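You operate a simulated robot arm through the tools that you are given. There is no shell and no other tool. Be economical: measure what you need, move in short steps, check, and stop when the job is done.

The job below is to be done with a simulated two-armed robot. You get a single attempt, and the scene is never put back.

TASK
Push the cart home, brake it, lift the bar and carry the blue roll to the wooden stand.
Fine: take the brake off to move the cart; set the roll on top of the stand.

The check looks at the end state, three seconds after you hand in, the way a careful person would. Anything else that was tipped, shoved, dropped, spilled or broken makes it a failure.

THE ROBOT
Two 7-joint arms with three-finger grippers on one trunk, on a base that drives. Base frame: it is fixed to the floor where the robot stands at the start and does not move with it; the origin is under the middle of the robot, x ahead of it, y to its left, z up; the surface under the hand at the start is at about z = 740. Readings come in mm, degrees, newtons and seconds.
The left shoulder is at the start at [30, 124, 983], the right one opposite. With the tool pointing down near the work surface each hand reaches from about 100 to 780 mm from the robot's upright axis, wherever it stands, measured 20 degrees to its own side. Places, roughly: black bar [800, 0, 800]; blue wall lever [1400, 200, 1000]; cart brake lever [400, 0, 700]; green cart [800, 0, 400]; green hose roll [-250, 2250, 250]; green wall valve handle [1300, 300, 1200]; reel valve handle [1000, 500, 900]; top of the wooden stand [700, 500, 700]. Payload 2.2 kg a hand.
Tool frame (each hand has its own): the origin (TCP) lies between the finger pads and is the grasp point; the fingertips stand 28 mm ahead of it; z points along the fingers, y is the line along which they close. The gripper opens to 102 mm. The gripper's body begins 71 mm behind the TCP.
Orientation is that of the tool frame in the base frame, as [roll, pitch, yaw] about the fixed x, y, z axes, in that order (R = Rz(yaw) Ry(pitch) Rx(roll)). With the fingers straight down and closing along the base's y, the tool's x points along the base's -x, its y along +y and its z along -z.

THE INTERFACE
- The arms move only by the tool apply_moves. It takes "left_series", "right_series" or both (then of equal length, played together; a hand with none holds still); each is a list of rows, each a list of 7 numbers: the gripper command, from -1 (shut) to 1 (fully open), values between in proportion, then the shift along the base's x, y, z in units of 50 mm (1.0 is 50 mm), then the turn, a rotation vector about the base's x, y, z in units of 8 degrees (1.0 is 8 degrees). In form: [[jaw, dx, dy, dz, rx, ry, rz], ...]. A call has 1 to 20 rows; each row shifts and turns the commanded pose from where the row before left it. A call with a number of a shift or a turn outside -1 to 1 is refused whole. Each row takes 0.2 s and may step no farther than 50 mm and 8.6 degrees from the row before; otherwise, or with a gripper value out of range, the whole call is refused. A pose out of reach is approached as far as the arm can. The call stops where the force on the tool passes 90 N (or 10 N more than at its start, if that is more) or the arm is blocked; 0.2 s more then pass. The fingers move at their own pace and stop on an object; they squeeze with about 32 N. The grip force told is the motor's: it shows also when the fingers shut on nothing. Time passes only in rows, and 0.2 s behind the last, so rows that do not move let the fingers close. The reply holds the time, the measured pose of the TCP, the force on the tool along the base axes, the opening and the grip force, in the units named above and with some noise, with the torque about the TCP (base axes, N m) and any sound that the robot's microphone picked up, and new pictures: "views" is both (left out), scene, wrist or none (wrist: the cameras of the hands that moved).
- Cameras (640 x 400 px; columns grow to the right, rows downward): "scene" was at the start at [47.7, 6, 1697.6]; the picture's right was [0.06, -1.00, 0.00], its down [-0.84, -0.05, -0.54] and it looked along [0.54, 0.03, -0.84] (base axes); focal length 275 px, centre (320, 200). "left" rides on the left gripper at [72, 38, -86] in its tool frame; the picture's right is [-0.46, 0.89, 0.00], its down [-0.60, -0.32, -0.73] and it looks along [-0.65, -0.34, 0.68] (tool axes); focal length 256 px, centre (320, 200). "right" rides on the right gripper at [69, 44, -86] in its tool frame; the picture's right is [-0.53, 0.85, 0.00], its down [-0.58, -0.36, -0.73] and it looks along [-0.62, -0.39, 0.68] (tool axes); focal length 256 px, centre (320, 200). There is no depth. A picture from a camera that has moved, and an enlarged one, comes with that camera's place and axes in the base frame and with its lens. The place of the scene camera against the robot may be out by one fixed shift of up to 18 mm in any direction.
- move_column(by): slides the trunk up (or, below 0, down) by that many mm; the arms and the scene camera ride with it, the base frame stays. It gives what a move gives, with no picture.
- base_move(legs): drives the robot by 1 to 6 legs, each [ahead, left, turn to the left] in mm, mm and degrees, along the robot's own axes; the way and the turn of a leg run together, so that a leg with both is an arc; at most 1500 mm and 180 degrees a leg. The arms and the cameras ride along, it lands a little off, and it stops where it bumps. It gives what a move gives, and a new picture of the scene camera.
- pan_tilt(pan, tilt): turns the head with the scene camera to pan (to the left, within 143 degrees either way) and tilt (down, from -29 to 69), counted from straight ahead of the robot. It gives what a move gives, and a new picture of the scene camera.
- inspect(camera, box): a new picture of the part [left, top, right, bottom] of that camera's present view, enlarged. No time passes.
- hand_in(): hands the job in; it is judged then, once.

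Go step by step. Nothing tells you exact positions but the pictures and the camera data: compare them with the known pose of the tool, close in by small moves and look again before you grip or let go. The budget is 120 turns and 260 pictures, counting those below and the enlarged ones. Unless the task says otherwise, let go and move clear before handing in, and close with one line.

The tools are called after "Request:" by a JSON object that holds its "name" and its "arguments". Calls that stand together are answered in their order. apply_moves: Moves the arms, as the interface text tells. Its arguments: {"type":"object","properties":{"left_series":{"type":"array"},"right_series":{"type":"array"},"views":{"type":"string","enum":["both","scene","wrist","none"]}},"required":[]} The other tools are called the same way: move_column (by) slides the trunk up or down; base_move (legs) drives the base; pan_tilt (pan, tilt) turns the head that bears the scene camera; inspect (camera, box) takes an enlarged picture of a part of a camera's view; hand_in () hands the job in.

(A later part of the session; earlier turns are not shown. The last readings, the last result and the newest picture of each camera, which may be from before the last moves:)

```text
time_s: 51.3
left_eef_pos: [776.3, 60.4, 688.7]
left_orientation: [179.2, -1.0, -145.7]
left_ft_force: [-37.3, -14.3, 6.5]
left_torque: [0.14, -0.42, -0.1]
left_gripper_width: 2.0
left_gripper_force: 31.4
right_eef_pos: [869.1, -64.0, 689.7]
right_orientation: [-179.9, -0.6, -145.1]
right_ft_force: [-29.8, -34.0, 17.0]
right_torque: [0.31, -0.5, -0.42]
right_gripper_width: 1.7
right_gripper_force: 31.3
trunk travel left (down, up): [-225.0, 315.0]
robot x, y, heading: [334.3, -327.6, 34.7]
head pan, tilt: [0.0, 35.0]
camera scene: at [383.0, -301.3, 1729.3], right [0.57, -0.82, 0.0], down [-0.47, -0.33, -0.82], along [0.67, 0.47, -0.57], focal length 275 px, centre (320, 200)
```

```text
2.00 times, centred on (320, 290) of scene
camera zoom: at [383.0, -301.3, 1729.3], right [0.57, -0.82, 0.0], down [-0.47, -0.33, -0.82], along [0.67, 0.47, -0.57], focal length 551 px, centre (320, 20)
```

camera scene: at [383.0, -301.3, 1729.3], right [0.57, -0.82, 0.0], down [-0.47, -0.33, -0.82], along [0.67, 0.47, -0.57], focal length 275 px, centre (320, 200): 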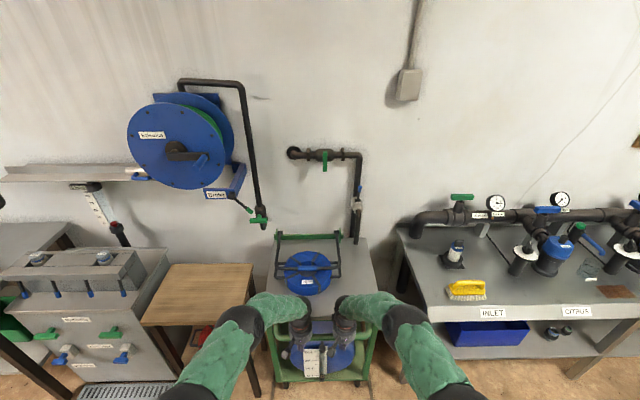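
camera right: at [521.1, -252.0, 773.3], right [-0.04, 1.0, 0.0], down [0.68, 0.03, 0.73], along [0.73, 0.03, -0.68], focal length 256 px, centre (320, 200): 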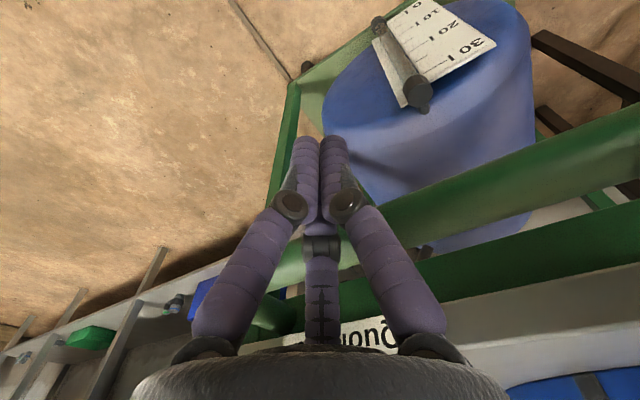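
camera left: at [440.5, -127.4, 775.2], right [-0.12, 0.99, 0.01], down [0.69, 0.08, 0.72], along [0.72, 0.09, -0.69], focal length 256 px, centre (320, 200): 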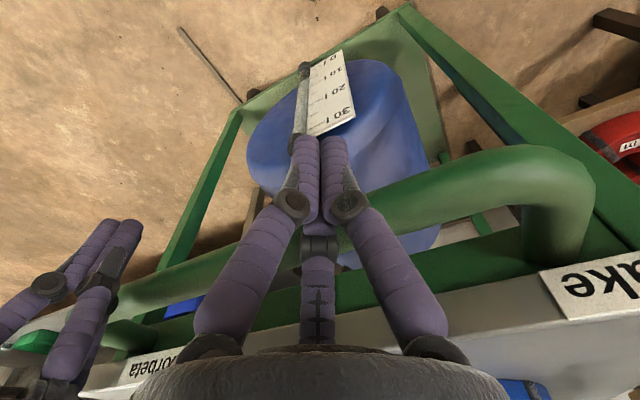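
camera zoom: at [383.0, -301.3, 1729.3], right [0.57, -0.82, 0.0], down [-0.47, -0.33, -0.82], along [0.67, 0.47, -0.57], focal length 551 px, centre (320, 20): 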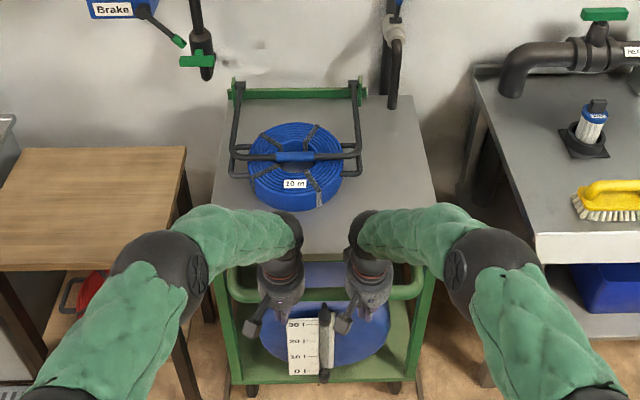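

The cart has met firm resistance, about 80 N in all. I must learn whether that is the home stop or something in the way, so I back the hands off and look.

Request:
{"name": "apply_moves", "arguments": {"left_series": [[-1, -0.7, -0.49, 0, 0, 0, 0], [-1, -0.7, -0.49, 0, 0, 0, 0], [-1, -0.4, -0.28, 0.6, 0, 0, 0], [-1, -0.2, -0.14, 0.9, 0, 0, 0], [-1, 0, 0, 0.9, 0, 0, 0], [-1, 0, 0, 0.9, 0, 0, 0]], "right_series": [[-1, -0.7, -0.49, 0, 0, 0, 0], [-1, -0.7, -0.49, 0, 0, 0, 0], [-1, 0, 0, 0, 0, 0, 0], [-1, 0, 0, 0, 0, 0, 0], [-1, 0, 0, 0, 0, 0, 0], [-1, 0, 0, 0, 0, 0, 0]], "views": "wrist"}}

Request:
{"name": "pan_tilt", "arguments": {"pan": 5, "tilt": 50}}

Request:
{"name": "inspect", "arguments": {"camera": "scene", "box": [220, 90, 420, 290]}}

```text
time_s: 52.7
left_eef_pos: [685.2, -3.1, 856.0]
left_orientation: [179.3, -0.4, -145.5]
left_ft_force: [0.0, -0.5, -0.8]
left_torque: [0.04, 0.0, -0.01]
left_gripper_width: 2.1
left_gripper_force: 31.2
right_eef_pos: [806.3, -107.2, 689.5]
right_orientation: [-180.0, 0.2, -145.1]
right_ft_force: [-0.1, -0.3, 0.0]
right_torque: [0.06, -0.01, -0.05]
right_gripper_width: 2.1
right_gripper_force: 31.4
trunk travel left (down, up): [-225.0, 315.0]
robot x, y, heading: [337.6, -331.9, 35.2]
head pan, tilt: [0.0, 35.0]
camera right: at [724.2, -110.7, 775.8], right [-0.04, 1.0, 0.0], down [0.68, 0.03, 0.73], along [0.73, 0.03, -0.68], focal length 256 px, centre (320, 200)
camera left: at [605.1, -12.3, 941.8], right [-0.12, 0.99, 0.01], down [0.69, 0.08, 0.72], along [0.72, 0.09, -0.69], focal length 256 px, centre (320, 200)
```

right: 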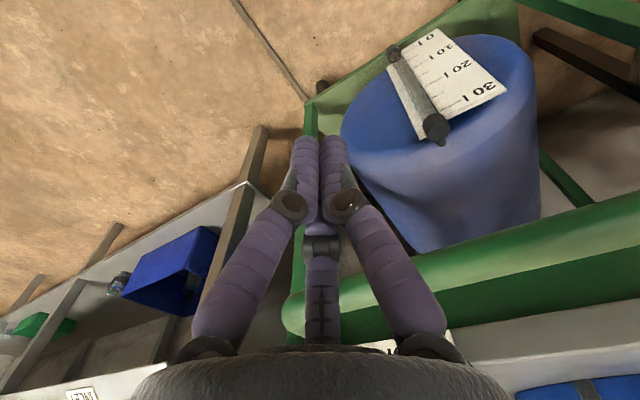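
left: 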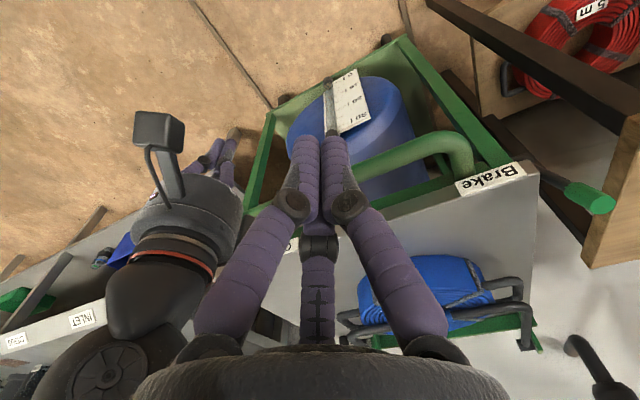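

```text
time_s: 53.5
left_eef_pos: [686.4, -1.8, 855.3]
left_orientation: [179.3, -0.5, -145.6]
left_ft_force: [-0.5, -0.4, 0.6]
left_torque: [-0.01, 0.0, 0.0]
left_gripper_width: 1.9
left_gripper_force: 31.3
right_eef_pos: [807.0, -107.6, 688.4]
right_orientation: [179.9, 0.0, -145.2]
right_ft_force: [-0.1, 0.8, 0.2]
right_torque: [-0.02, 0.0, 0.01]
right_gripper_width: 2.1
right_gripper_force: 31.9
trunk travel left (down, up): [-225.0, 315.0]
robot x, y, heading: [334.8, -331.2, 34.9]
head pan, tilt: [5.0, 50.0]
camera scene: at [379.5, -295.6, 1707.0], right [0.64, -0.77, 0.0], down [-0.59, -0.49, -0.64], along [0.49, 0.41, -0.77], focal length 275 px, centre (320, 200)
```

scene: 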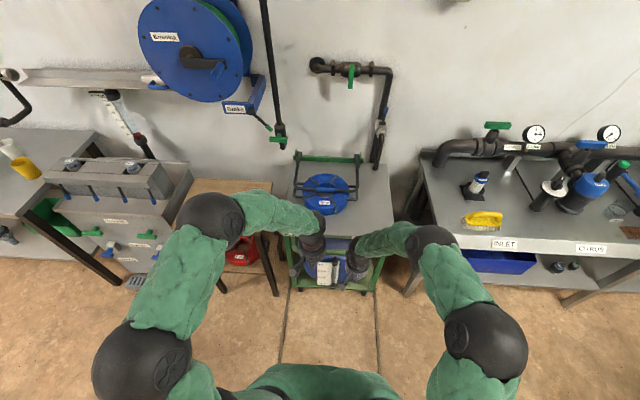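

```text
2.00 times, centred on (320, 190) of scene
camera zoom: at [379.5, -295.6, 1707.0], right [0.64, -0.77, 0.0], down [-0.59, -0.49, -0.64], along [0.49, 0.41, -0.77], focal length 551 px, centre (320, 220)
```

zoom: 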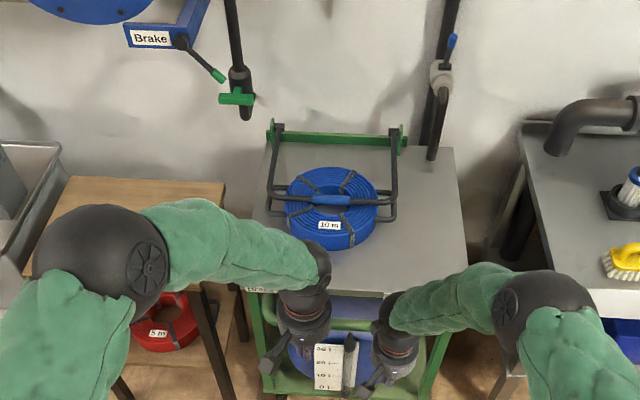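

The resistance was even on both hands, so it is probably the end stop. I look from the side with the left wrist camera to check the wall gap and the wheels.

Request:
{"name": "apply_moves", "arguments": {"left_series": [[-1, -0.136, 0.814, 0.414, 0, 0, 0], [-1, -0.136, 0.814, 0.414, 0, 0, 0], [-1, -0.136, 0.814, 0.414, 0, 0, 0], [-1, -0.136, 0.814, 0.414, 0, 0, 0], [-1, -0.136, 0.814, 0.414, 0, 0, 0], [-1, -0.136, 0.814, 0.414, 0, 0, 0], [-1, -0.136, 0.814, 0.414, 0, 0, 0]], "views": "both"}}

Request:
{"name": "inspect", "arguments": {"camera": "scene", "box": [260, 130, 420, 310]}}

```text
time_s: 55.1
left_eef_pos: [639.1, 281.4, 1000.9]
left_orientation: [179.3, -0.5, -145.6]
left_ft_force: [-0.5, 0.0, 0.0]
left_torque: [-0.01, -0.03, 0.02]
left_gripper_width: 2.1
left_gripper_force: 32.2
right_eef_pos: [807.1, -105.3, 688.7]
right_orientation: [180.0, 0.1, -145.0]
right_ft_force: [0.7, 0.9, 0.2]
right_torque: [-0.03, 0.01, 0.02]
right_gripper_width: 1.6
right_gripper_force: 31.2
trunk travel left (down, up): [-225.0, 315.0]
robot x, y, heading: [337.6, -333.5, 34.9]
head pan, tilt: [5.0, 50.0]
camera scene: at [379.3, -294.6, 1706.9], right [0.64, -0.77, 0.0], down [-0.59, -0.49, -0.64], along [0.49, 0.41, -0.77], focal length 275 px, centre (320, 200)
camera left: at [558.8, 272.0, 1087.4], right [-0.12, 0.99, 0.01], down [0.69, 0.08, 0.72], along [0.72, 0.09, -0.69], focal length 256 px, centre (320, 200)
```

scene: 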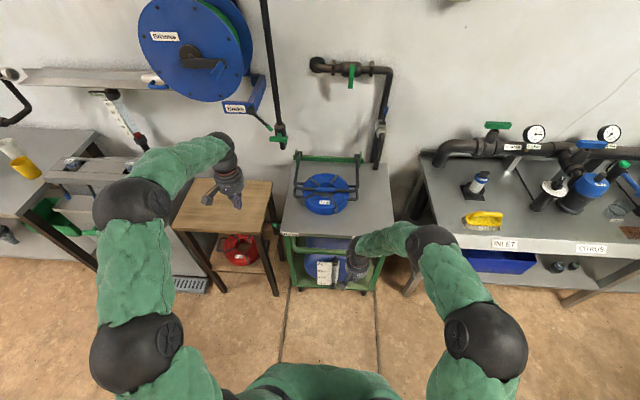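
left: 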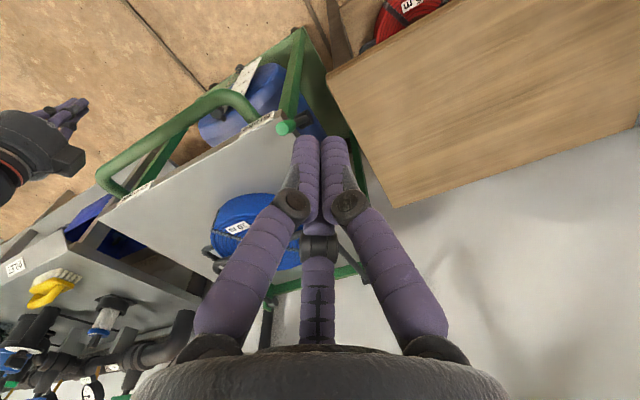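

```text
2.22 times, centred on (340, 220) of scene
camera zoom: at [379.3, -294.6, 1706.9], right [0.64, -0.77, 0.0], down [-0.59, -0.49, -0.64], along [0.49, 0.41, -0.77], focal length 612 px, centre (276, 156)
```

zoom: 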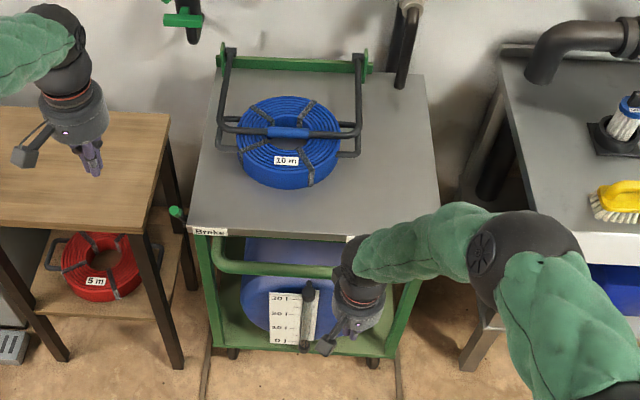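

The table's far edge may still be about 150 mm from the wall. I inspect the lever–stand gap and the region around the rear wheels closely.

Request:
{"name": "inspect", "arguments": {"camera": "scene", "box": [265, 210, 325, 300]}}

Request:
{"name": "inspect", "arguments": {"camera": "left", "box": [230, 60, 430, 300]}}

Request:
{"name": "inspect", "arguments": {"camera": "scene", "box": [340, 120, 430, 210]}}

```text
4.44 times, centred on (295, 255) of scene
camera zoom: at [379.3, -294.6, 1706.9], right [0.64, -0.77, 0.0], down [-0.59, -0.49, -0.64], along [0.49, 0.41, -0.77], focal length 1224 px, centre (431, -44)
```

zoom: 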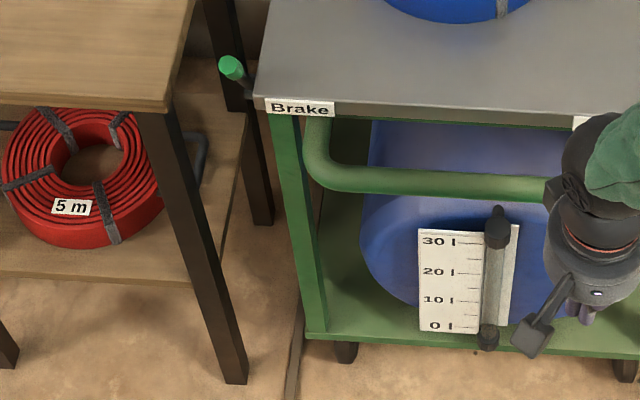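

```text
1.67 times, centred on (330, 180) of left
camera zoom: at [558.8, 272.0, 1087.4], right [-0.12, 0.99, 0.01], down [0.69, 0.08, 0.72], along [0.72, 0.09, -0.69], focal length 427 px, centre (303, 233)
```

zoom: 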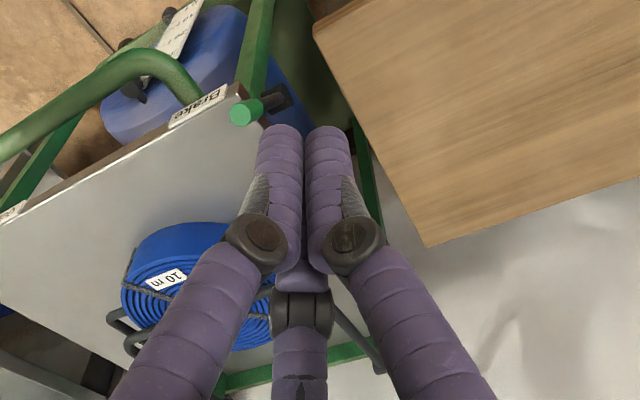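

```text
4.44 times, centred on (385, 165) of scene
camera zoom: at [379.3, -294.6, 1706.9], right [0.64, -0.77, 0.0], down [-0.59, -0.49, -0.64], along [0.49, 0.41, -0.77], focal length 1224 px, centre (31, 356)
```

zoom: 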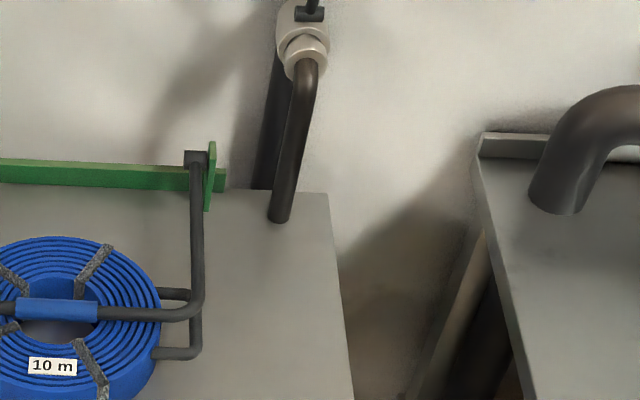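

The spout on the right belongs to the wall and hangs clear above the table, and the lever clears the stand. I test how hard the stop is with one more push.

Request:
{"name": "apply_moves", "arguments": {"right_series": [[-1, 0.4, 0.28, 0, 0, 0, 0], [-1, 0.4, 0.28, 0, 0, 0, 0], [-1, 0.3, 0.21, 0, 0, 0, 0], [-1, 0.2, 0.14, 0, 0, 0, 0], [-1, 0.1, 0.07, 0, 0, 0, 0], [-1, 0.1, 0.07, 0, 0, 0, 0], [-1, 0.1, 0.07, 0, 0, 0, 0]], "views": "scene"}}

Request:
{"name": "inspect", "arguments": {"camera": "scene", "box": [260, 130, 420, 310]}}

```text
time_s: 56.6
left_eef_pos: [638.7, 278.7, 1000.3]
left_orientation: [179.4, -0.4, -145.7]
left_ft_force: [1.2, 0.3, -0.6]
left_torque: [-0.01, 0.07, 0.03]
left_gripper_width: 2.3
left_gripper_force: 31.9
right_eef_pos: [865.1, -65.3, 682.6]
right_orientation: [-179.5, -2.7, -145.0]
right_ft_force: [-23.2, -20.1, 20.8]
right_torque: [0.36, -0.75, -0.24]
right_gripper_width: 1.9
right_gripper_force: 31.7
trunk travel left (down, up): [-225.0, 315.0]
robot x, y, heading: [338.7, -330.9, 35.1]
head pan, tilt: [5.0, 50.0]
stopped in row 7 (right hand): the force on the tool passed its limit at 94 N (the readings are from after the stop); the commanded pose is now the measured one
camera scene: at [376.4, -297.2, 1707.0], right [0.64, -0.77, 0.0], down [-0.59, -0.49, -0.64], along [0.49, 0.41, -0.77], focal length 275 px, centre (320, 200)
```

scene: 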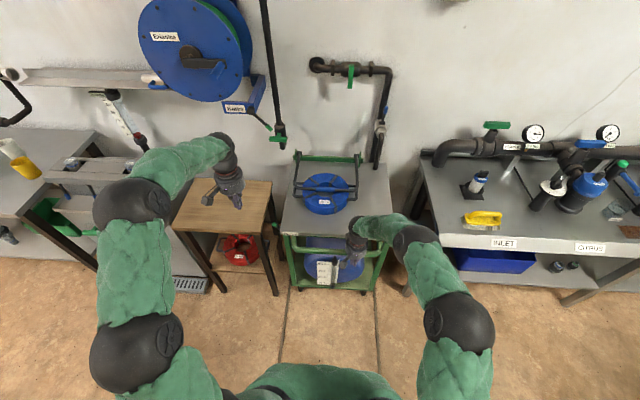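

```text
2.22 times, centred on (340, 220) of scene
camera zoom: at [376.4, -297.2, 1707.0], right [0.64, -0.77, 0.0], down [-0.59, -0.49, -0.64], along [0.49, 0.41, -0.77], focal length 612 px, centre (276, 156)
```

zoom: 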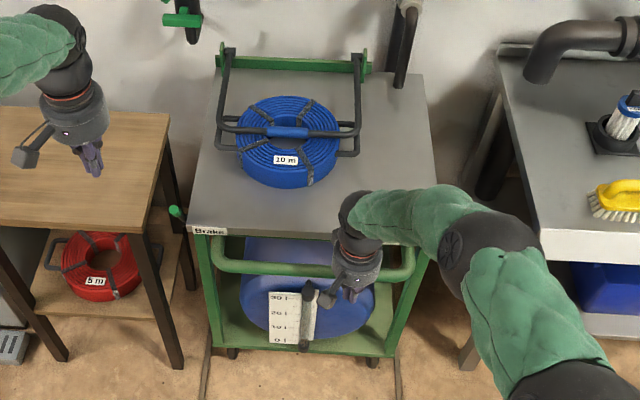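

It's a hard stop: 94 N moved nothing, so I take this as home. I leave the right hand against the bar so the cart cannot roll back, and bring the left hand over the upright brake lever near (741, 245, 786).

Request:
{"name": "apply_moves", "arguments": {"left_series": [[0.2, 0.52, -0.165, -0.65, 0, 0, 0], [0.2, 0.52, -0.165, -0.65, 0, 0, 0], [0.2, 0.52, -0.165, -0.65, 0, 0, 0], [0.2, 0.52, -0.165, -0.65, 0, 0, 0]], "views": "both"}}

Request:
{"name": "inspect", "arguments": {"camera": "scene", "box": [250, 180, 340, 270]}}

```text
time_s: 57.6
left_eef_pos: [742.3, 247.4, 873.8]
left_orientation: [179.3, -0.3, -145.6]
left_ft_force: [-0.2, -0.4, -0.2]
left_torque: [0.01, -0.02, 0.01]
left_gripper_width: 61.1
left_gripper_force: 0.0
right_eef_pos: [866.6, -64.9, 683.2]
right_orientation: [-179.6, -2.3, -144.9]
right_ft_force: [-25.5, -19.9, -1.6]
right_torque: [0.28, -0.33, -0.26]
right_gripper_width: 1.9
right_gripper_force: 31.1
trunk travel left (down, up): [-225.0, 315.0]
robot x, y, heading: [335.4, -329.8, 35.0]
head pan, tilt: [5.0, 50.0]
camera scene: at [375.5, -298.8, 1707.0], right [0.64, -0.77, 0.0], down [-0.59, -0.49, -0.64], along [0.49, 0.41, -0.76], focal length 275 px, centre (320, 200)
camera left: at [662.2, 236.0, 959.5], right [-0.12, 0.99, 0.01], down [0.68, 0.07, 0.73], along [0.72, 0.09, -0.69], focal length 256 px, centre (320, 200)
```

scene: 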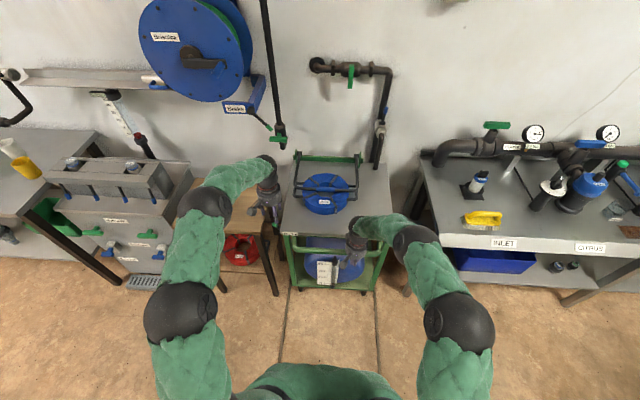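
left: 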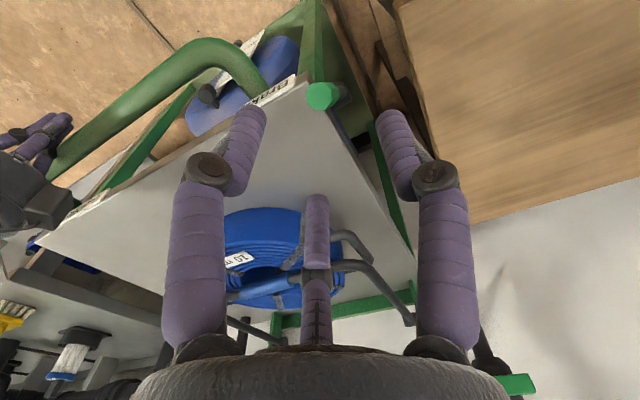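

```text
4.44 times, centred on (295, 225) of scene
camera zoom: at [375.5, -298.8, 1707.0], right [0.64, -0.77, 0.0], down [-0.59, -0.49, -0.64], along [0.49, 0.41, -0.76], focal length 1224 px, centre (431, 89)
```

zoom: 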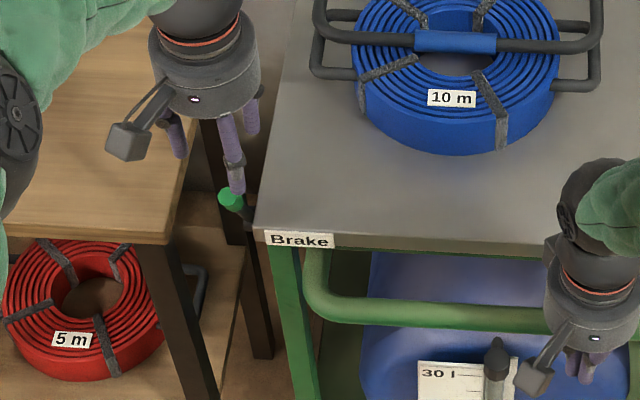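

The lever knob sits exactly under the grasp point. I descend 94 mm and close.

Request:
{"name": "apply_moves", "arguments": {"left_series": [[0.2, 0, 0, -0.9, 0, 0, 0], [0.2, 0, 0, -0.94, 0, 0, 0], [-1, 0, 0, 0, 0, 0, 0], [-1, 0, 0, 0, 0, 0, 0], [-1, 0, 0, 0, 0, 0, 0]], "views": "wrist"}}

```text
time_s: 58.8
left_eef_pos: [741.5, 246.4, 779.1]
left_orientation: [179.4, -0.2, -145.7]
left_ft_force: [28.1, -9.3, -17.2]
left_torque: [0.14, -0.7, -0.24]
left_gripper_width: 22.8
left_gripper_force: 45.3
right_eef_pos: [867.1, -66.1, 683.2]
right_orientation: [-179.6, -2.6, -144.7]
right_ft_force: [-43.4, -18.7, 17.4]
right_torque: [0.35, -0.95, -0.16]
right_gripper_width: 2.2
right_gripper_force: 31.1
trunk travel left (down, up): [-225.0, 315.0]
robot x, y, heading: [335.7, -334.9, 34.8]
head pan, tilt: [5.0, 50.0]
camera left: at [661.7, 236.2, 864.5], right [-0.11, 0.99, 0.01], down [0.68, 0.07, 0.73], along [0.72, 0.09, -0.69], focal length 256 px, centre (320, 200)
```

left: 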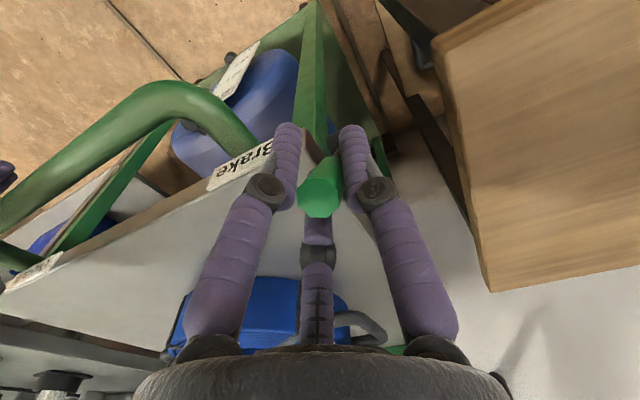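

Gripped. I swing the lever back down along its arc, half way first.

Request:
{"name": "apply_moves", "arguments": {"left_series": [[-1, -0.228, -0.16, -0.114, 0, 0, 0], [-1, -0.211, -0.148, -0.152, 0, 0, 0], [-1, -0.193, -0.135, -0.186, 0, 0, 0], [-1, -0.169, -0.118, -0.218, 0, 0, 0], [-1, 0, 0, 0, 0, 0, 0]], "views": "wrist"}}

```text
time_s: 60.0
left_eef_pos: [704.2, 216.5, 748.7]
left_orientation: [179.3, -0.1, -145.8]
left_ft_force: [30.6, -20.0, 7.5]
left_torque: [0.21, -1.92, -1.08]
left_gripper_width: 25.7
left_gripper_force: 44.3
right_eef_pos: [866.4, -66.1, 682.4]
right_orientation: [-179.7, -2.4, -144.8]
right_ft_force: [-36.6, -13.8, 4.9]
right_torque: [0.19, -0.61, -0.08]
right_gripper_width: 2.0
right_gripper_force: 31.3
trunk travel left (down, up): [-225.0, 315.0]
robot x, y, heading: [336.0, -331.6, 34.7]
head pan, tilt: [5.0, 50.0]
camera left: at [624.0, 206.7, 834.9], right [-0.11, 0.99, 0.01], down [0.68, 0.07, 0.73], along [0.72, 0.09, -0.69], focal length 256 px, centre (320, 200)
```

left: 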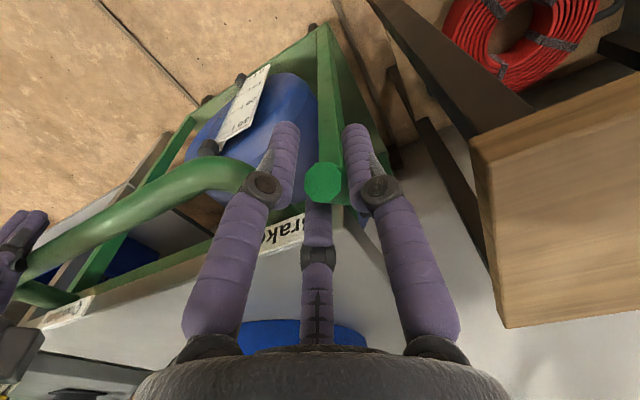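

Request:
{"name": "apply_moves", "arguments": {"left_series": [[-1, -0.144, -0.101, -0.242, 0, 0, 0], [-1, -0.115, -0.08, -0.264, 0, 0, 0], [-1, -0.084, -0.058, -0.282, 0, 0, 0], [-1, -0.05, -0.035, -0.294, 0, 0, 0], [-1, 0, 0, 0, 0, 0, 0]], "views": "wrist"}}

```text
time_s: 61.2
left_eef_pos: [684.2, 201.8, 694.0]
left_orientation: [179.3, -0.3, -145.8]
left_ft_force: [29.9, -22.0, 5.0]
left_torque: [0.47, -0.92, -0.98]
left_gripper_width: 25.1
left_gripper_force: 45.6
right_eef_pos: [867.8, -66.2, 681.9]
right_orientation: [-179.7, -2.4, -144.9]
right_ft_force: [-32.6, -18.7, 6.4]
right_torque: [0.3, -0.6, -0.2]
right_gripper_width: 2.2
right_gripper_force: 31.2
trunk travel left (down, up): [-225.0, 315.0]
robot x, y, heading: [330.4, -329.8, 34.9]
head pan, tilt: [5.0, 50.0]
camera left: at [603.5, 192.0, 780.2], right [-0.11, 0.99, 0.01], down [0.69, 0.07, 0.72], along [0.72, 0.09, -0.69], focal length 256 px, centre (320, 200)
```

left: 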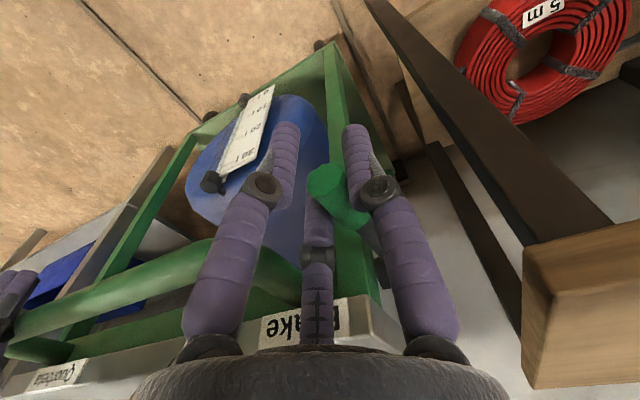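

Request:
{"name": "apply_moves", "arguments": {"left_series": [[-1, -0.01, -0.01, -0.2, 0, 0, 0], [-1, 0, 0, -0.2, 0, 0, 0], [-1, 0, 0, -0.2, 0, 0, 0], [-1, 0, 0, 0, 0, 0, 0]], "views": "wrist"}}

```text
time_s: 62.2
left_eef_pos: [684.2, 200.2, 663.5]
left_orientation: [179.3, -0.1, -145.9]
left_ft_force: [35.9, -14.0, -4.5]
left_torque: [0.07, 1.01, -0.77]
left_gripper_width: 25.7
left_gripper_force: 44.0
right_eef_pos: [869.0, -68.2, 687.0]
right_orientation: [-179.5, -2.3, -144.9]
right_ft_force: [-39.8, -35.1, 38.4]
right_torque: [0.54, -1.06, -0.41]
right_gripper_width: 1.7
right_gripper_force: 32.0
trunk travel left (down, up): [-225.0, 315.0]
robot x, y, heading: [340.8, -334.1, 34.8]
head pan, tilt: [5.0, 50.0]
camera left: at [603.0, 190.9, 750.3], right [-0.11, 0.99, 0.01], down [0.68, 0.07, 0.73], along [0.72, 0.09, -0.69], focal length 256 px, centre (320, 200)
```

left: 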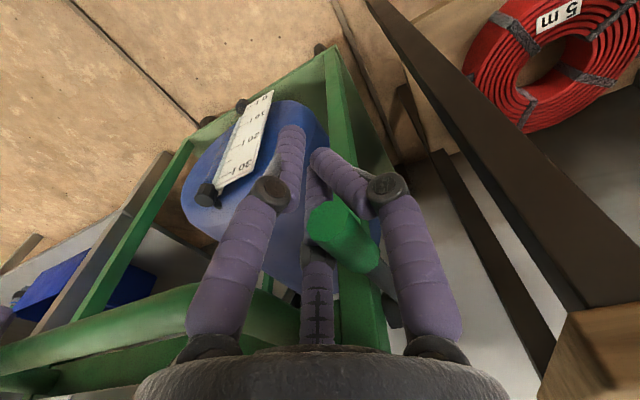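

The lever reached its lower stop, because the fingers started to slide down along it. I open, lift clear and check its angle.

Request:
{"name": "apply_moves", "arguments": {"left_series": [[0.2, 0, 0, 0, 0, 0, 0], [0.2, 0, 0, 0, 0, 0, 0], [0.2, 0, 0, 0.6, 0, 0, 0], [0.2, -0.1, -0.07, 0.9, 0, 0, 0], [0.2, -0.4, -0.28, 0.8, 0, 0, 0], [0.2, -0.5, -0.35, 0.7, 0, 0, 0]], "right_series": [[-1, -0.15, -0.11, 0, 0, 0, 0], [-1, -0.4, -0.28, 0, 0, 0, 0], [-1, -0.4, -0.28, 0, 0, 0, 0], [-1, -0.3, -0.21, 0, 0, 0, 0], [-1, 0, 0, 0, 0, 0, 0], [-1, 0, 0, 0, 0, 0, 0]], "views": "both"}}

Request:
{"name": "inspect", "arguments": {"camera": "scene", "box": [250, 180, 350, 280]}}

Request:
{"name": "inspect", "arguments": {"camera": "left", "box": [200, 0, 440, 200]}}

```text
time_s: 63.6
left_eef_pos: [631.8, 168.1, 813.5]
left_orientation: [179.3, -0.3, -145.6]
left_ft_force: [-0.3, -0.6, -1.0]
left_torque: [0.01, 0.01, 0.01]
left_gripper_width: 61.1
left_gripper_force: 0.0
right_eef_pos: [808.5, -106.9, 682.3]
right_orientation: [-179.8, -1.9, -145.0]
right_ft_force: [-0.5, 0.0, 0.5]
right_torque: [-0.02, 0.0, -0.02]
right_gripper_width: 1.9
right_gripper_force: 31.2
trunk travel left (down, up): [-225.0, 315.0]
robot x, y, heading: [339.1, -332.8, 35.1]
head pan, tilt: [5.0, 50.0]
camera scene: at [377.2, -297.5, 1707.0], right [0.64, -0.77, 0.0], down [-0.59, -0.49, -0.64], along [0.49, 0.41, -0.77], focal length 275 px, centre (320, 200)
camera right: at [728.3, -108.0, 772.9], right [-0.05, 1.0, -0.02], down [0.7, 0.05, 0.71], along [0.71, 0.02, -0.7], focal length 256 px, centre (320, 200)
camera left: at [550.9, 158.4, 898.9], right [-0.12, 0.99, 0.01], down [0.69, 0.07, 0.72], along [0.72, 0.09, -0.69], focal length 256 px, centre (320, 200)
```

scene: 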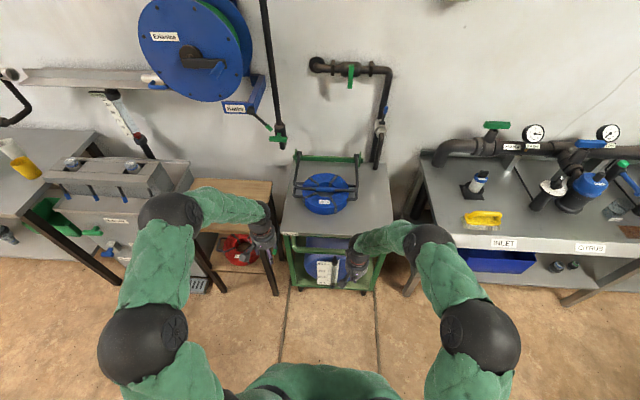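
right: 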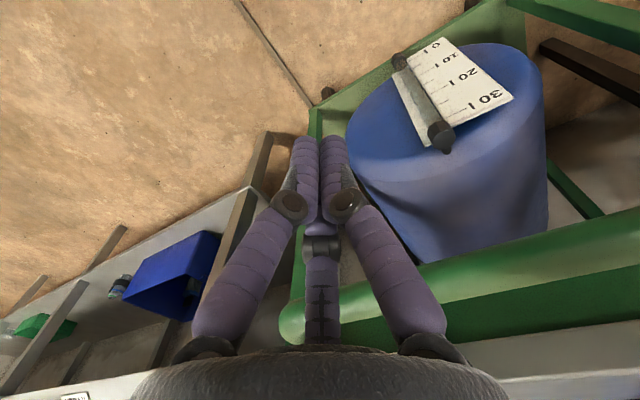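
left: 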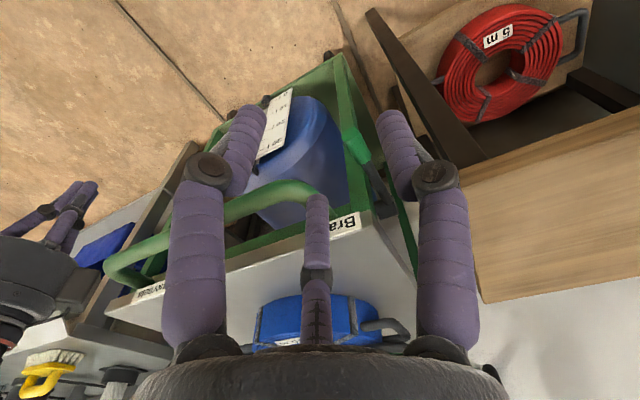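

```text
4.00 times, centred on (300, 230) of scene
camera zoom: at [377.2, -297.5, 1707.0], right [0.64, -0.77, 0.0], down [-0.59, -0.49, -0.64], along [0.49, 0.41, -0.77], focal length 1102 px, centre (400, 80)
```

zoom: 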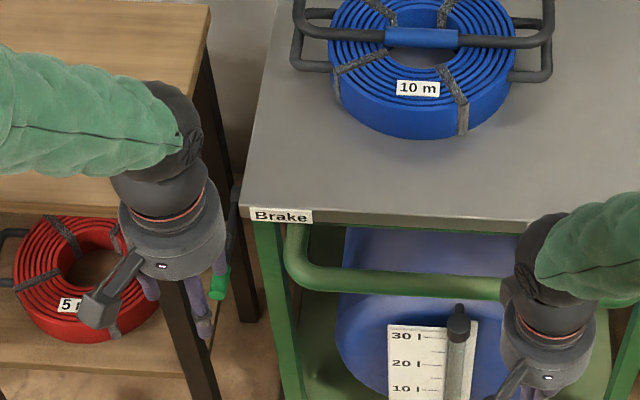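

```text
2.00 times, centred on (320, 100) of left
camera zoom: at [550.9, 158.4, 898.9], right [-0.12, 0.99, 0.01], down [0.69, 0.07, 0.72], along [0.72, 0.09, -0.69], focal length 512 px, centre (320, 400)
```

zoom: 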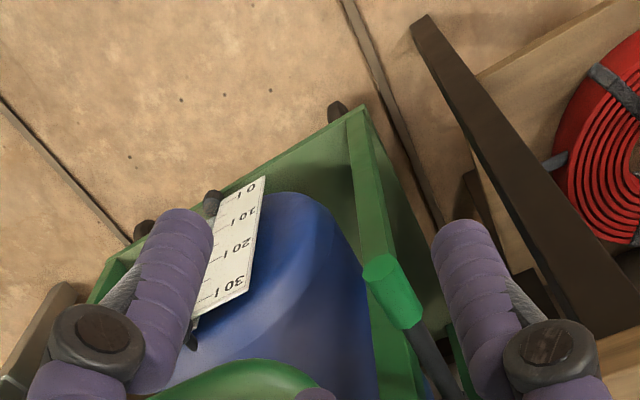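

The brake lever is back down on its stop and the cart hasn't moved. Next is the bar: I raise both hands and drive up closer so I can reach its blue grip.

Request:
{"name": "apply_moves", "arguments": {"left_series": [[0.2, 0, 0, 0.9, 0, 0, 0], [0.2, 0, 0, 0.9, 0, 0, 0], [0.2, 0, 0, 0.9, 0, 0, 0], [0.2, 0, 0, 0.9, 0, 0, 0], [0.2, 0, 0, 0.9, 0, 0, 0], [0.2, 0, 0, 0.9, 0, 0, 0], [0.2, 0, 0, 0.9, 0, 0, 0]], "right_series": [[0, -0.3, -0.2, 0.9, 0, 0, 0], [0, 0, 0, 0.9, 0, 0, 0], [0, 0, 0, 0.9, 0, 0, 0], [0, 0, 0, 0.9, 0, 0, 0], [0, 0, 0, 0.9, 0, 0, 0], [0, 0, 0, 0.9, 0, 0, 0], [0, 0, 0, 0.9, 0, 0, 0]], "views": "none"}}

Request:
{"name": "base_move", "arguments": {"legs": [[160, 0, 0]]}}

Request:
{"name": "pan_tilt", "arguments": {"pan": 0, "tilt": 55}}

Request:
{"name": "inspect", "arguments": {"camera": "scene", "box": [240, 80, 420, 300]}}

Request:
{"name": "inspect", "arguments": {"camera": "right", "box": [0, 0, 640, 400]}}

```text
time_s: 65.2
left_eef_pos: [630.5, 168.1, 1127.6]
left_orientation: [179.3, -0.3, -145.6]
left_ft_force: [0.8, 0.6, -0.5]
left_torque: [0.02, -0.02, 0.0]
left_gripper_width: 61.1
left_gripper_force: 0.0
right_eef_pos: [792.7, -115.1, 1001.7]
right_orientation: [-179.6, -2.1, -144.9]
right_ft_force: [-0.6, -0.3, 0.0]
right_torque: [0.01, -0.03, -0.03]
right_gripper_width: 50.9
right_gripper_force: 0.1
trunk travel left (down, up): [-225.0, 315.0]
robot x, y, heading: [333.6, -331.9, 35.2]
head pan, tilt: [5.0, 50.0]
```

```text
time_s: 66.6
left_eef_pos: [764.6, 265.9, 1125.1]
left_orientation: [179.3, -0.6, -145.4]
left_ft_force: [0.9, 0.5, -0.9]
left_torque: [-0.04, 0.01, -0.06]
left_gripper_width: 61.4
left_gripper_force: 0.0
right_eef_pos: [927.1, -17.0, 1001.2]
right_orientation: [-179.6, -2.0, -144.6]
right_ft_force: [1.0, 0.4, -0.7]
right_torque: [-0.02, 0.03, -0.03]
right_gripper_width: 51.0
right_gripper_force: 0.1
trunk travel left (down, up): [-225.0, 315.0]
robot x, y, heading: [469.1, -235.5, 35.2]
head pan, tilt: [5.0, 50.0]
camera scene: at [514.4, -200.9, 1706.8], right [0.64, -0.76, 0.0], down [-0.59, -0.49, -0.64], along [0.49, 0.41, -0.77], focal length 275 px, centre (320, 200)
```

scene: 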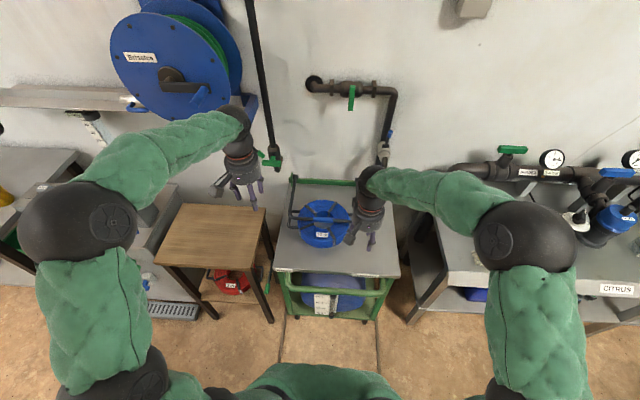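

```text
time_s: 67.3
left_eef_pos: [764.6, 263.9, 1125.1]
left_orientation: [179.3, -0.4, -145.4]
left_ft_force: [-0.1, 0.1, -0.9]
left_torque: [0.05, 0.0, 0.0]
left_gripper_width: 61.0
left_gripper_force: 0.1
right_eef_pos: [926.1, -18.0, 1002.1]
right_orientation: [-179.5, -2.0, -144.6]
right_ft_force: [-0.5, 0.6, 0.2]
right_torque: [0.01, 0.03, 0.03]
right_gripper_width: 51.0
right_gripper_force: 0.0
trunk travel left (down, up): [-225.0, 315.0]
robot x, y, heading: [468.1, -241.2, 35.4]
head pan, tilt: [0.0, 55.0]
camera scene: at [512.4, -210.5, 1700.4], right [0.58, -0.82, 0.0], down [-0.67, -0.47, -0.57], along [0.47, 0.33, -0.82], focal length 275 px, centre (320, 200)
```

scene: 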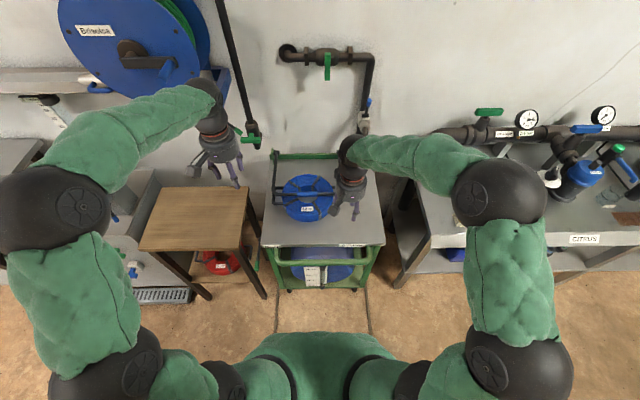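

```text
1.82 times, centred on (330, 190) of scene
camera zoom: at [512.4, -210.5, 1700.4], right [0.58, -0.82, 0.0], down [-0.67, -0.47, -0.57], along [0.47, 0.33, -0.82], focal length 501 px, centre (302, 218)
```

zoom: 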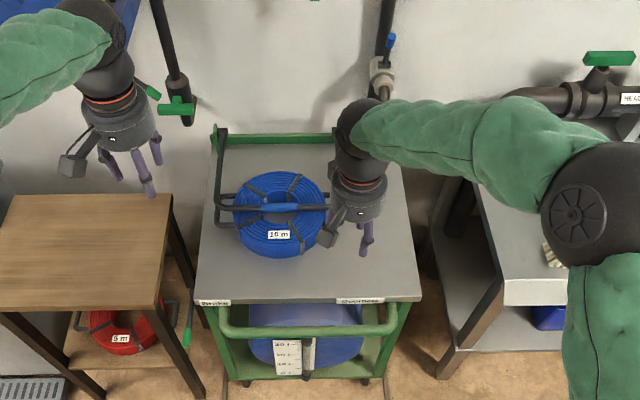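

```text
1.00 times, centred on (320, 200) of right (not enlarged: the box is as wide or as high as the picture)
camera zoom: at [846.6, -20.2, 1090.2], right [-0.05, 1.0, -0.02], down [0.7, 0.05, 0.71], along [0.71, 0.02, -0.7], focal length 256 px, centre (320, 200)
```

zoom: 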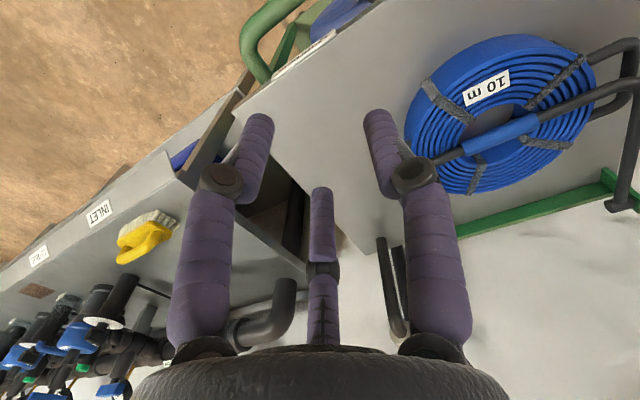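

The blue grip of the bar is near (984, 177, 845) and its hinge about 260 mm beyond. I draw the left hand back, move the base up a little more, and turn the right gripper 90° to pinch the grip from both sides.

Request:
{"name": "apply_moves", "arguments": {"left_series": [[0.2, -0.6, -0.42, 0, 0, 0, 0], [0.2, -0.6, -0.42, 0, 0, 0, 0], [0.2, -0.6, -0.42, 0, 0, 0, 0], [0.2, 0, 0, 0, 0, 0, 0], [0.2, 0, 0, 0, 0, 0, 0], [0.2, 0, 0, 0, 0, 0, 0], [0.2, 0, 0, 0, 0, 0, 0], [0.2, 0, 0, 0, 0, 0, 0], [0.2, 0, 0, 0, 0, 0, 0], [0.2, 0, 0, 0, 0, 0, 0], [0.2, 0, 0, 0, 0, 0, 0], [0.2, 0, 0, 0, 0, 0, 0]], "right_series": [[0.2, 0, 0, 0, 0, 0, -0.94], [0.2, 0, 0, 0, 0, 0, -0.94], [0.2, 0, 0, 0, 0, 0, -0.94], [0.2, 0, 0, 0, 0, 0, -0.94], [0.2, 0, 0, 0, 0, 0, -0.94], [0.2, 0, 0, 0, 0, 0, -0.94], [0.2, 0, 0, 0, 0, 0, -0.94], [0.2, 0, 0, 0, 0, 0, -0.94], [0.2, 0, 0, 0, 0, 0, -0.94], [0.2, 0, 0, 0, 0, 0, -0.94], [0.2, 0, 0, 0, 0, 0, -0.94], [0.2, 0, 0, 0, 0, 0, -0.94]], "views": "none"}}

Request:
{"name": "base_move", "arguments": {"legs": [[60, 0, 0]]}}

Request:
{"name": "inspect", "arguments": {"camera": "right", "box": [0, 0, 640, 400]}}

```text
time_s: 69.9
left_eef_pos: [674.2, 202.0, 1124.8]
left_orientation: [179.4, -0.4, -145.4]
left_ft_force: [-0.5, -0.6, -0.2]
left_torque: [-0.02, 0.01, 0.04]
left_gripper_width: 61.0
left_gripper_force: 0.0
right_eef_pos: [926.9, -17.4, 1000.7]
right_orientation: [-179.6, -2.0, 124.9]
right_ft_force: [0.7, 0.8, 0.0]
right_torque: [-0.01, 0.0, 0.03]
right_gripper_width: 61.1
right_gripper_force: 0.1
trunk travel left (down, up): [-225.0, 315.0]
robot x, y, heading: [473.3, -236.2, 35.1]
head pan, tilt: [0.0, 55.0]
```

```text
time_s: 70.8
left_eef_pos: [724.5, 236.8, 1123.9]
left_orientation: [179.4, -0.6, -145.4]
left_ft_force: [-0.3, 0.2, -0.7]
left_torque: [-0.03, 0.05, 0.01]
left_gripper_width: 61.3
left_gripper_force: 0.0
right_eef_pos: [976.9, 16.0, 1000.0]
right_orientation: [-179.5, -1.9, 125.0]
right_ft_force: [0.2, 0.3, -0.5]
right_torque: [-0.04, 0.01, -0.01]
right_gripper_width: 61.3
right_gripper_force: 0.1
trunk travel left (down, up): [-225.0, 315.0]
robot x, y, heading: [518.8, -202.1, 34.9]
head pan, tilt: [0.0, 55.0]
camera scene: at [563.6, -174.5, 1700.3], right [0.58, -0.82, 0.0], down [-0.67, -0.47, -0.57], along [0.47, 0.33, -0.82], focal length 275 px, centre (320, 200)
```

scene: 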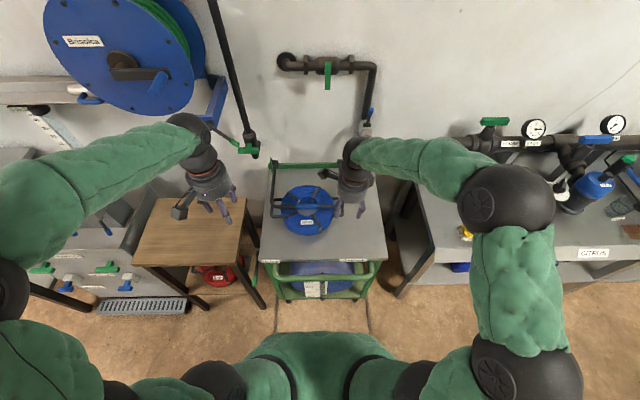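

```text
1.00 times, centred on (320, 200) of right (not enlarged: the box is as wide or as high as the picture)
camera zoom: at [973.9, 96.5, 1089.1], right [1.0, 0.05, -0.03], down [0.05, -0.7, 0.71], along [0.02, -0.71, -0.7], focal length 256 px, centre (320, 200)
```

zoom: 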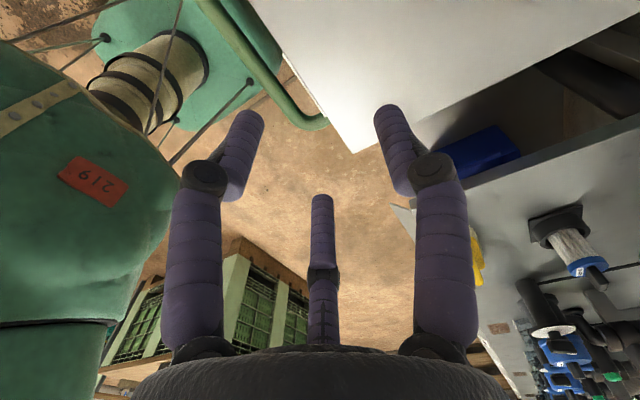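

With this turn the wrist camera looks away from the bar. I turn the gripper the other way so I can see what I grip.

Request:
{"name": "apply_moves", "arguments": {"right_series": [[0.2, 0, 0, 0, 0, 0, 1], [0.2, 0, 0, 0, 0, 0, 1], [0.2, 0, 0, 0, 0, 0, 1], [0.2, 0, 0, 0, 0, 0, 1], [0.2, 0, 0, 0, 0, 0, 1], [0.2, 0, 0, 0, 0, 0, 1], [0.2, 0, 0, 0, 0, 0, 1], [0.2, 0, 0, 0, 0, 0, 1], [0.2, 0, 0, 0, 0, 0, 1], [0.2, 0, 0, 0, 0, 0, 1], [0.2, 0, 0, 0, 0, 0, 1], [0.2, 0, 0, 0, 0, 0, 1], [0.2, 0, 0, 0, 0, 0, 1], [0.2, 0, 0, 0, 0, 0, 1], [0.2, 0, 0, 0, 0, 0, 1], [0.2, 0, 0, 0, 0, 0, 1], [0.2, 0, 0, 0, 0, 0, 1], [0.2, 0, 0, 0, 0, 0, 1], [0.2, 0, 0, 0, 0, 0, 1], [0.2, 0, 0, 0, 0, 0, 1]], "views": "wrist"}}

```text
time_s: 75.0
left_eef_pos: [721.9, 236.8, 1124.7]
left_orientation: [179.3, -0.5, -145.4]
left_ft_force: [0.3, -0.7, -1.5]
left_torque: [0.04, 0.0, 0.01]
left_gripper_width: 61.2
left_gripper_force: 0.1
right_eef_pos: [975.1, 16.0, 1000.4]
right_orientation: [-179.6, -2.0, -74.7]
right_ft_force: [0.1, 0.1, 0.8]
right_torque: [-0.01, -0.01, -0.01]
right_gripper_width: 61.2
right_gripper_force: 0.1
trunk travel left (down, up): [-225.0, 315.0]
robot x, y, heading: [517.6, -203.8, 34.9]
head pan, tilt: [0.0, 55.0]
camera right: at [948.8, -59.2, 1089.5], right [-0.96, 0.29, -0.02], down [0.19, 0.67, 0.71], along [0.23, 0.68, -0.7], focal length 256 px, centre (320, 200)
```

right: 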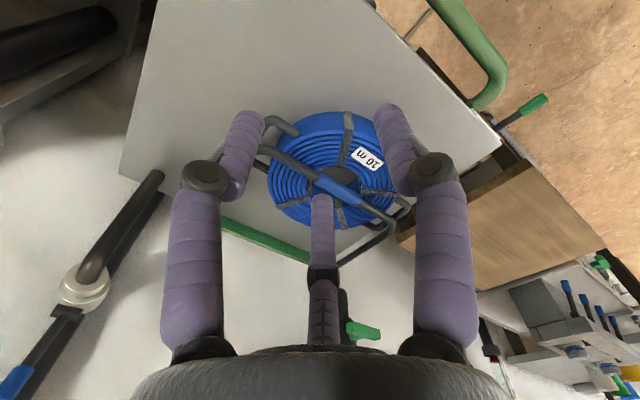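

Request:
{"name": "apply_moves", "arguments": {"right_series": [[0.2, 0.09, 0.78, -0.35, 0, 0, 1], [0.2, 0.09, 0.78, -0.35, 0, 0, 1], [0.2, 0.09, 0.78, -0.35, 0, 0, 0.5], [0.2, 0.09, 0.78, -0.35, 0, 0, 0]], "views": "both"}}

Request:
{"name": "inspect", "arguments": {"camera": "scene", "box": [240, 120, 400, 280]}}

```text
time_s: 76.0
left_eef_pos: [723.4, 236.5, 1125.4]
left_orientation: [179.3, -0.5, -145.3]
left_ft_force: [-0.1, 0.2, -1.0]
left_torque: [-0.02, 0.0, 0.03]
left_gripper_width: 61.5
left_gripper_force: 0.1
right_eef_pos: [992.7, 175.1, 930.9]
right_orientation: [-179.7, -2.0, -55.0]
right_ft_force: [-0.7, 0.7, -0.7]
right_torque: [-0.04, 0.01, 0.05]
right_gripper_width: 61.5
right_gripper_force: 0.1
trunk travel left (down, up): [-225.0, 315.0]
robot x, y, heading: [518.8, -202.6, 35.0]
head pan, tilt: [0.0, 55.0]
camera scene: at [561.7, -174.6, 1700.3], right [0.58, -0.82, 0.0], down [-0.67, -0.47, -0.57], along [0.47, 0.33, -0.82], focal length 275 px, centre (320, 200)
camera right: at [994.1, 95.6, 1019.5], right [-1.0, -0.05, -0.02], down [-0.05, 0.7, 0.71], along [-0.02, 0.71, -0.7], focal length 256 px, centre (320, 200)
```

scene: 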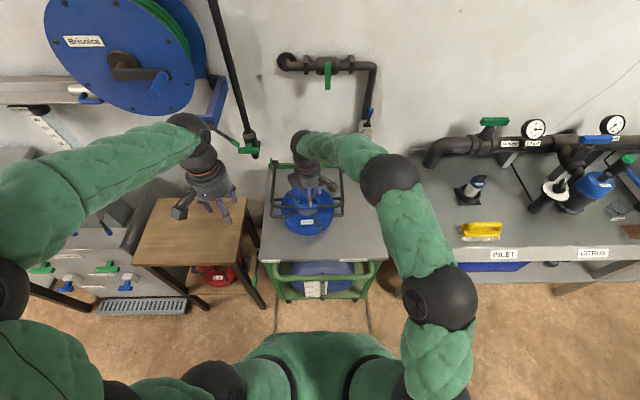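
right: 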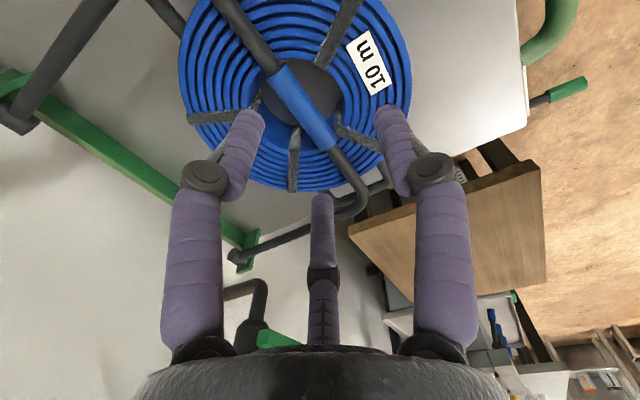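

```text
2.50 times, centred on (320, 200) of scene
camera zoom: at [561.7, -174.6, 1700.3], right [0.58, -0.82, 0.0], down [-0.67, -0.47, -0.57], along [0.47, 0.33, -0.82], focal length 688 px, centre (320, 200)
```

zoom: 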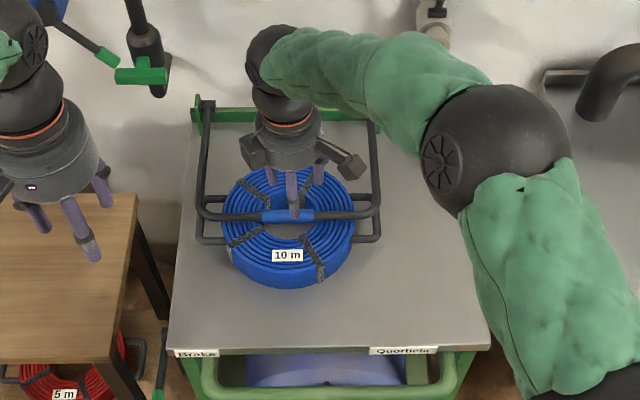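

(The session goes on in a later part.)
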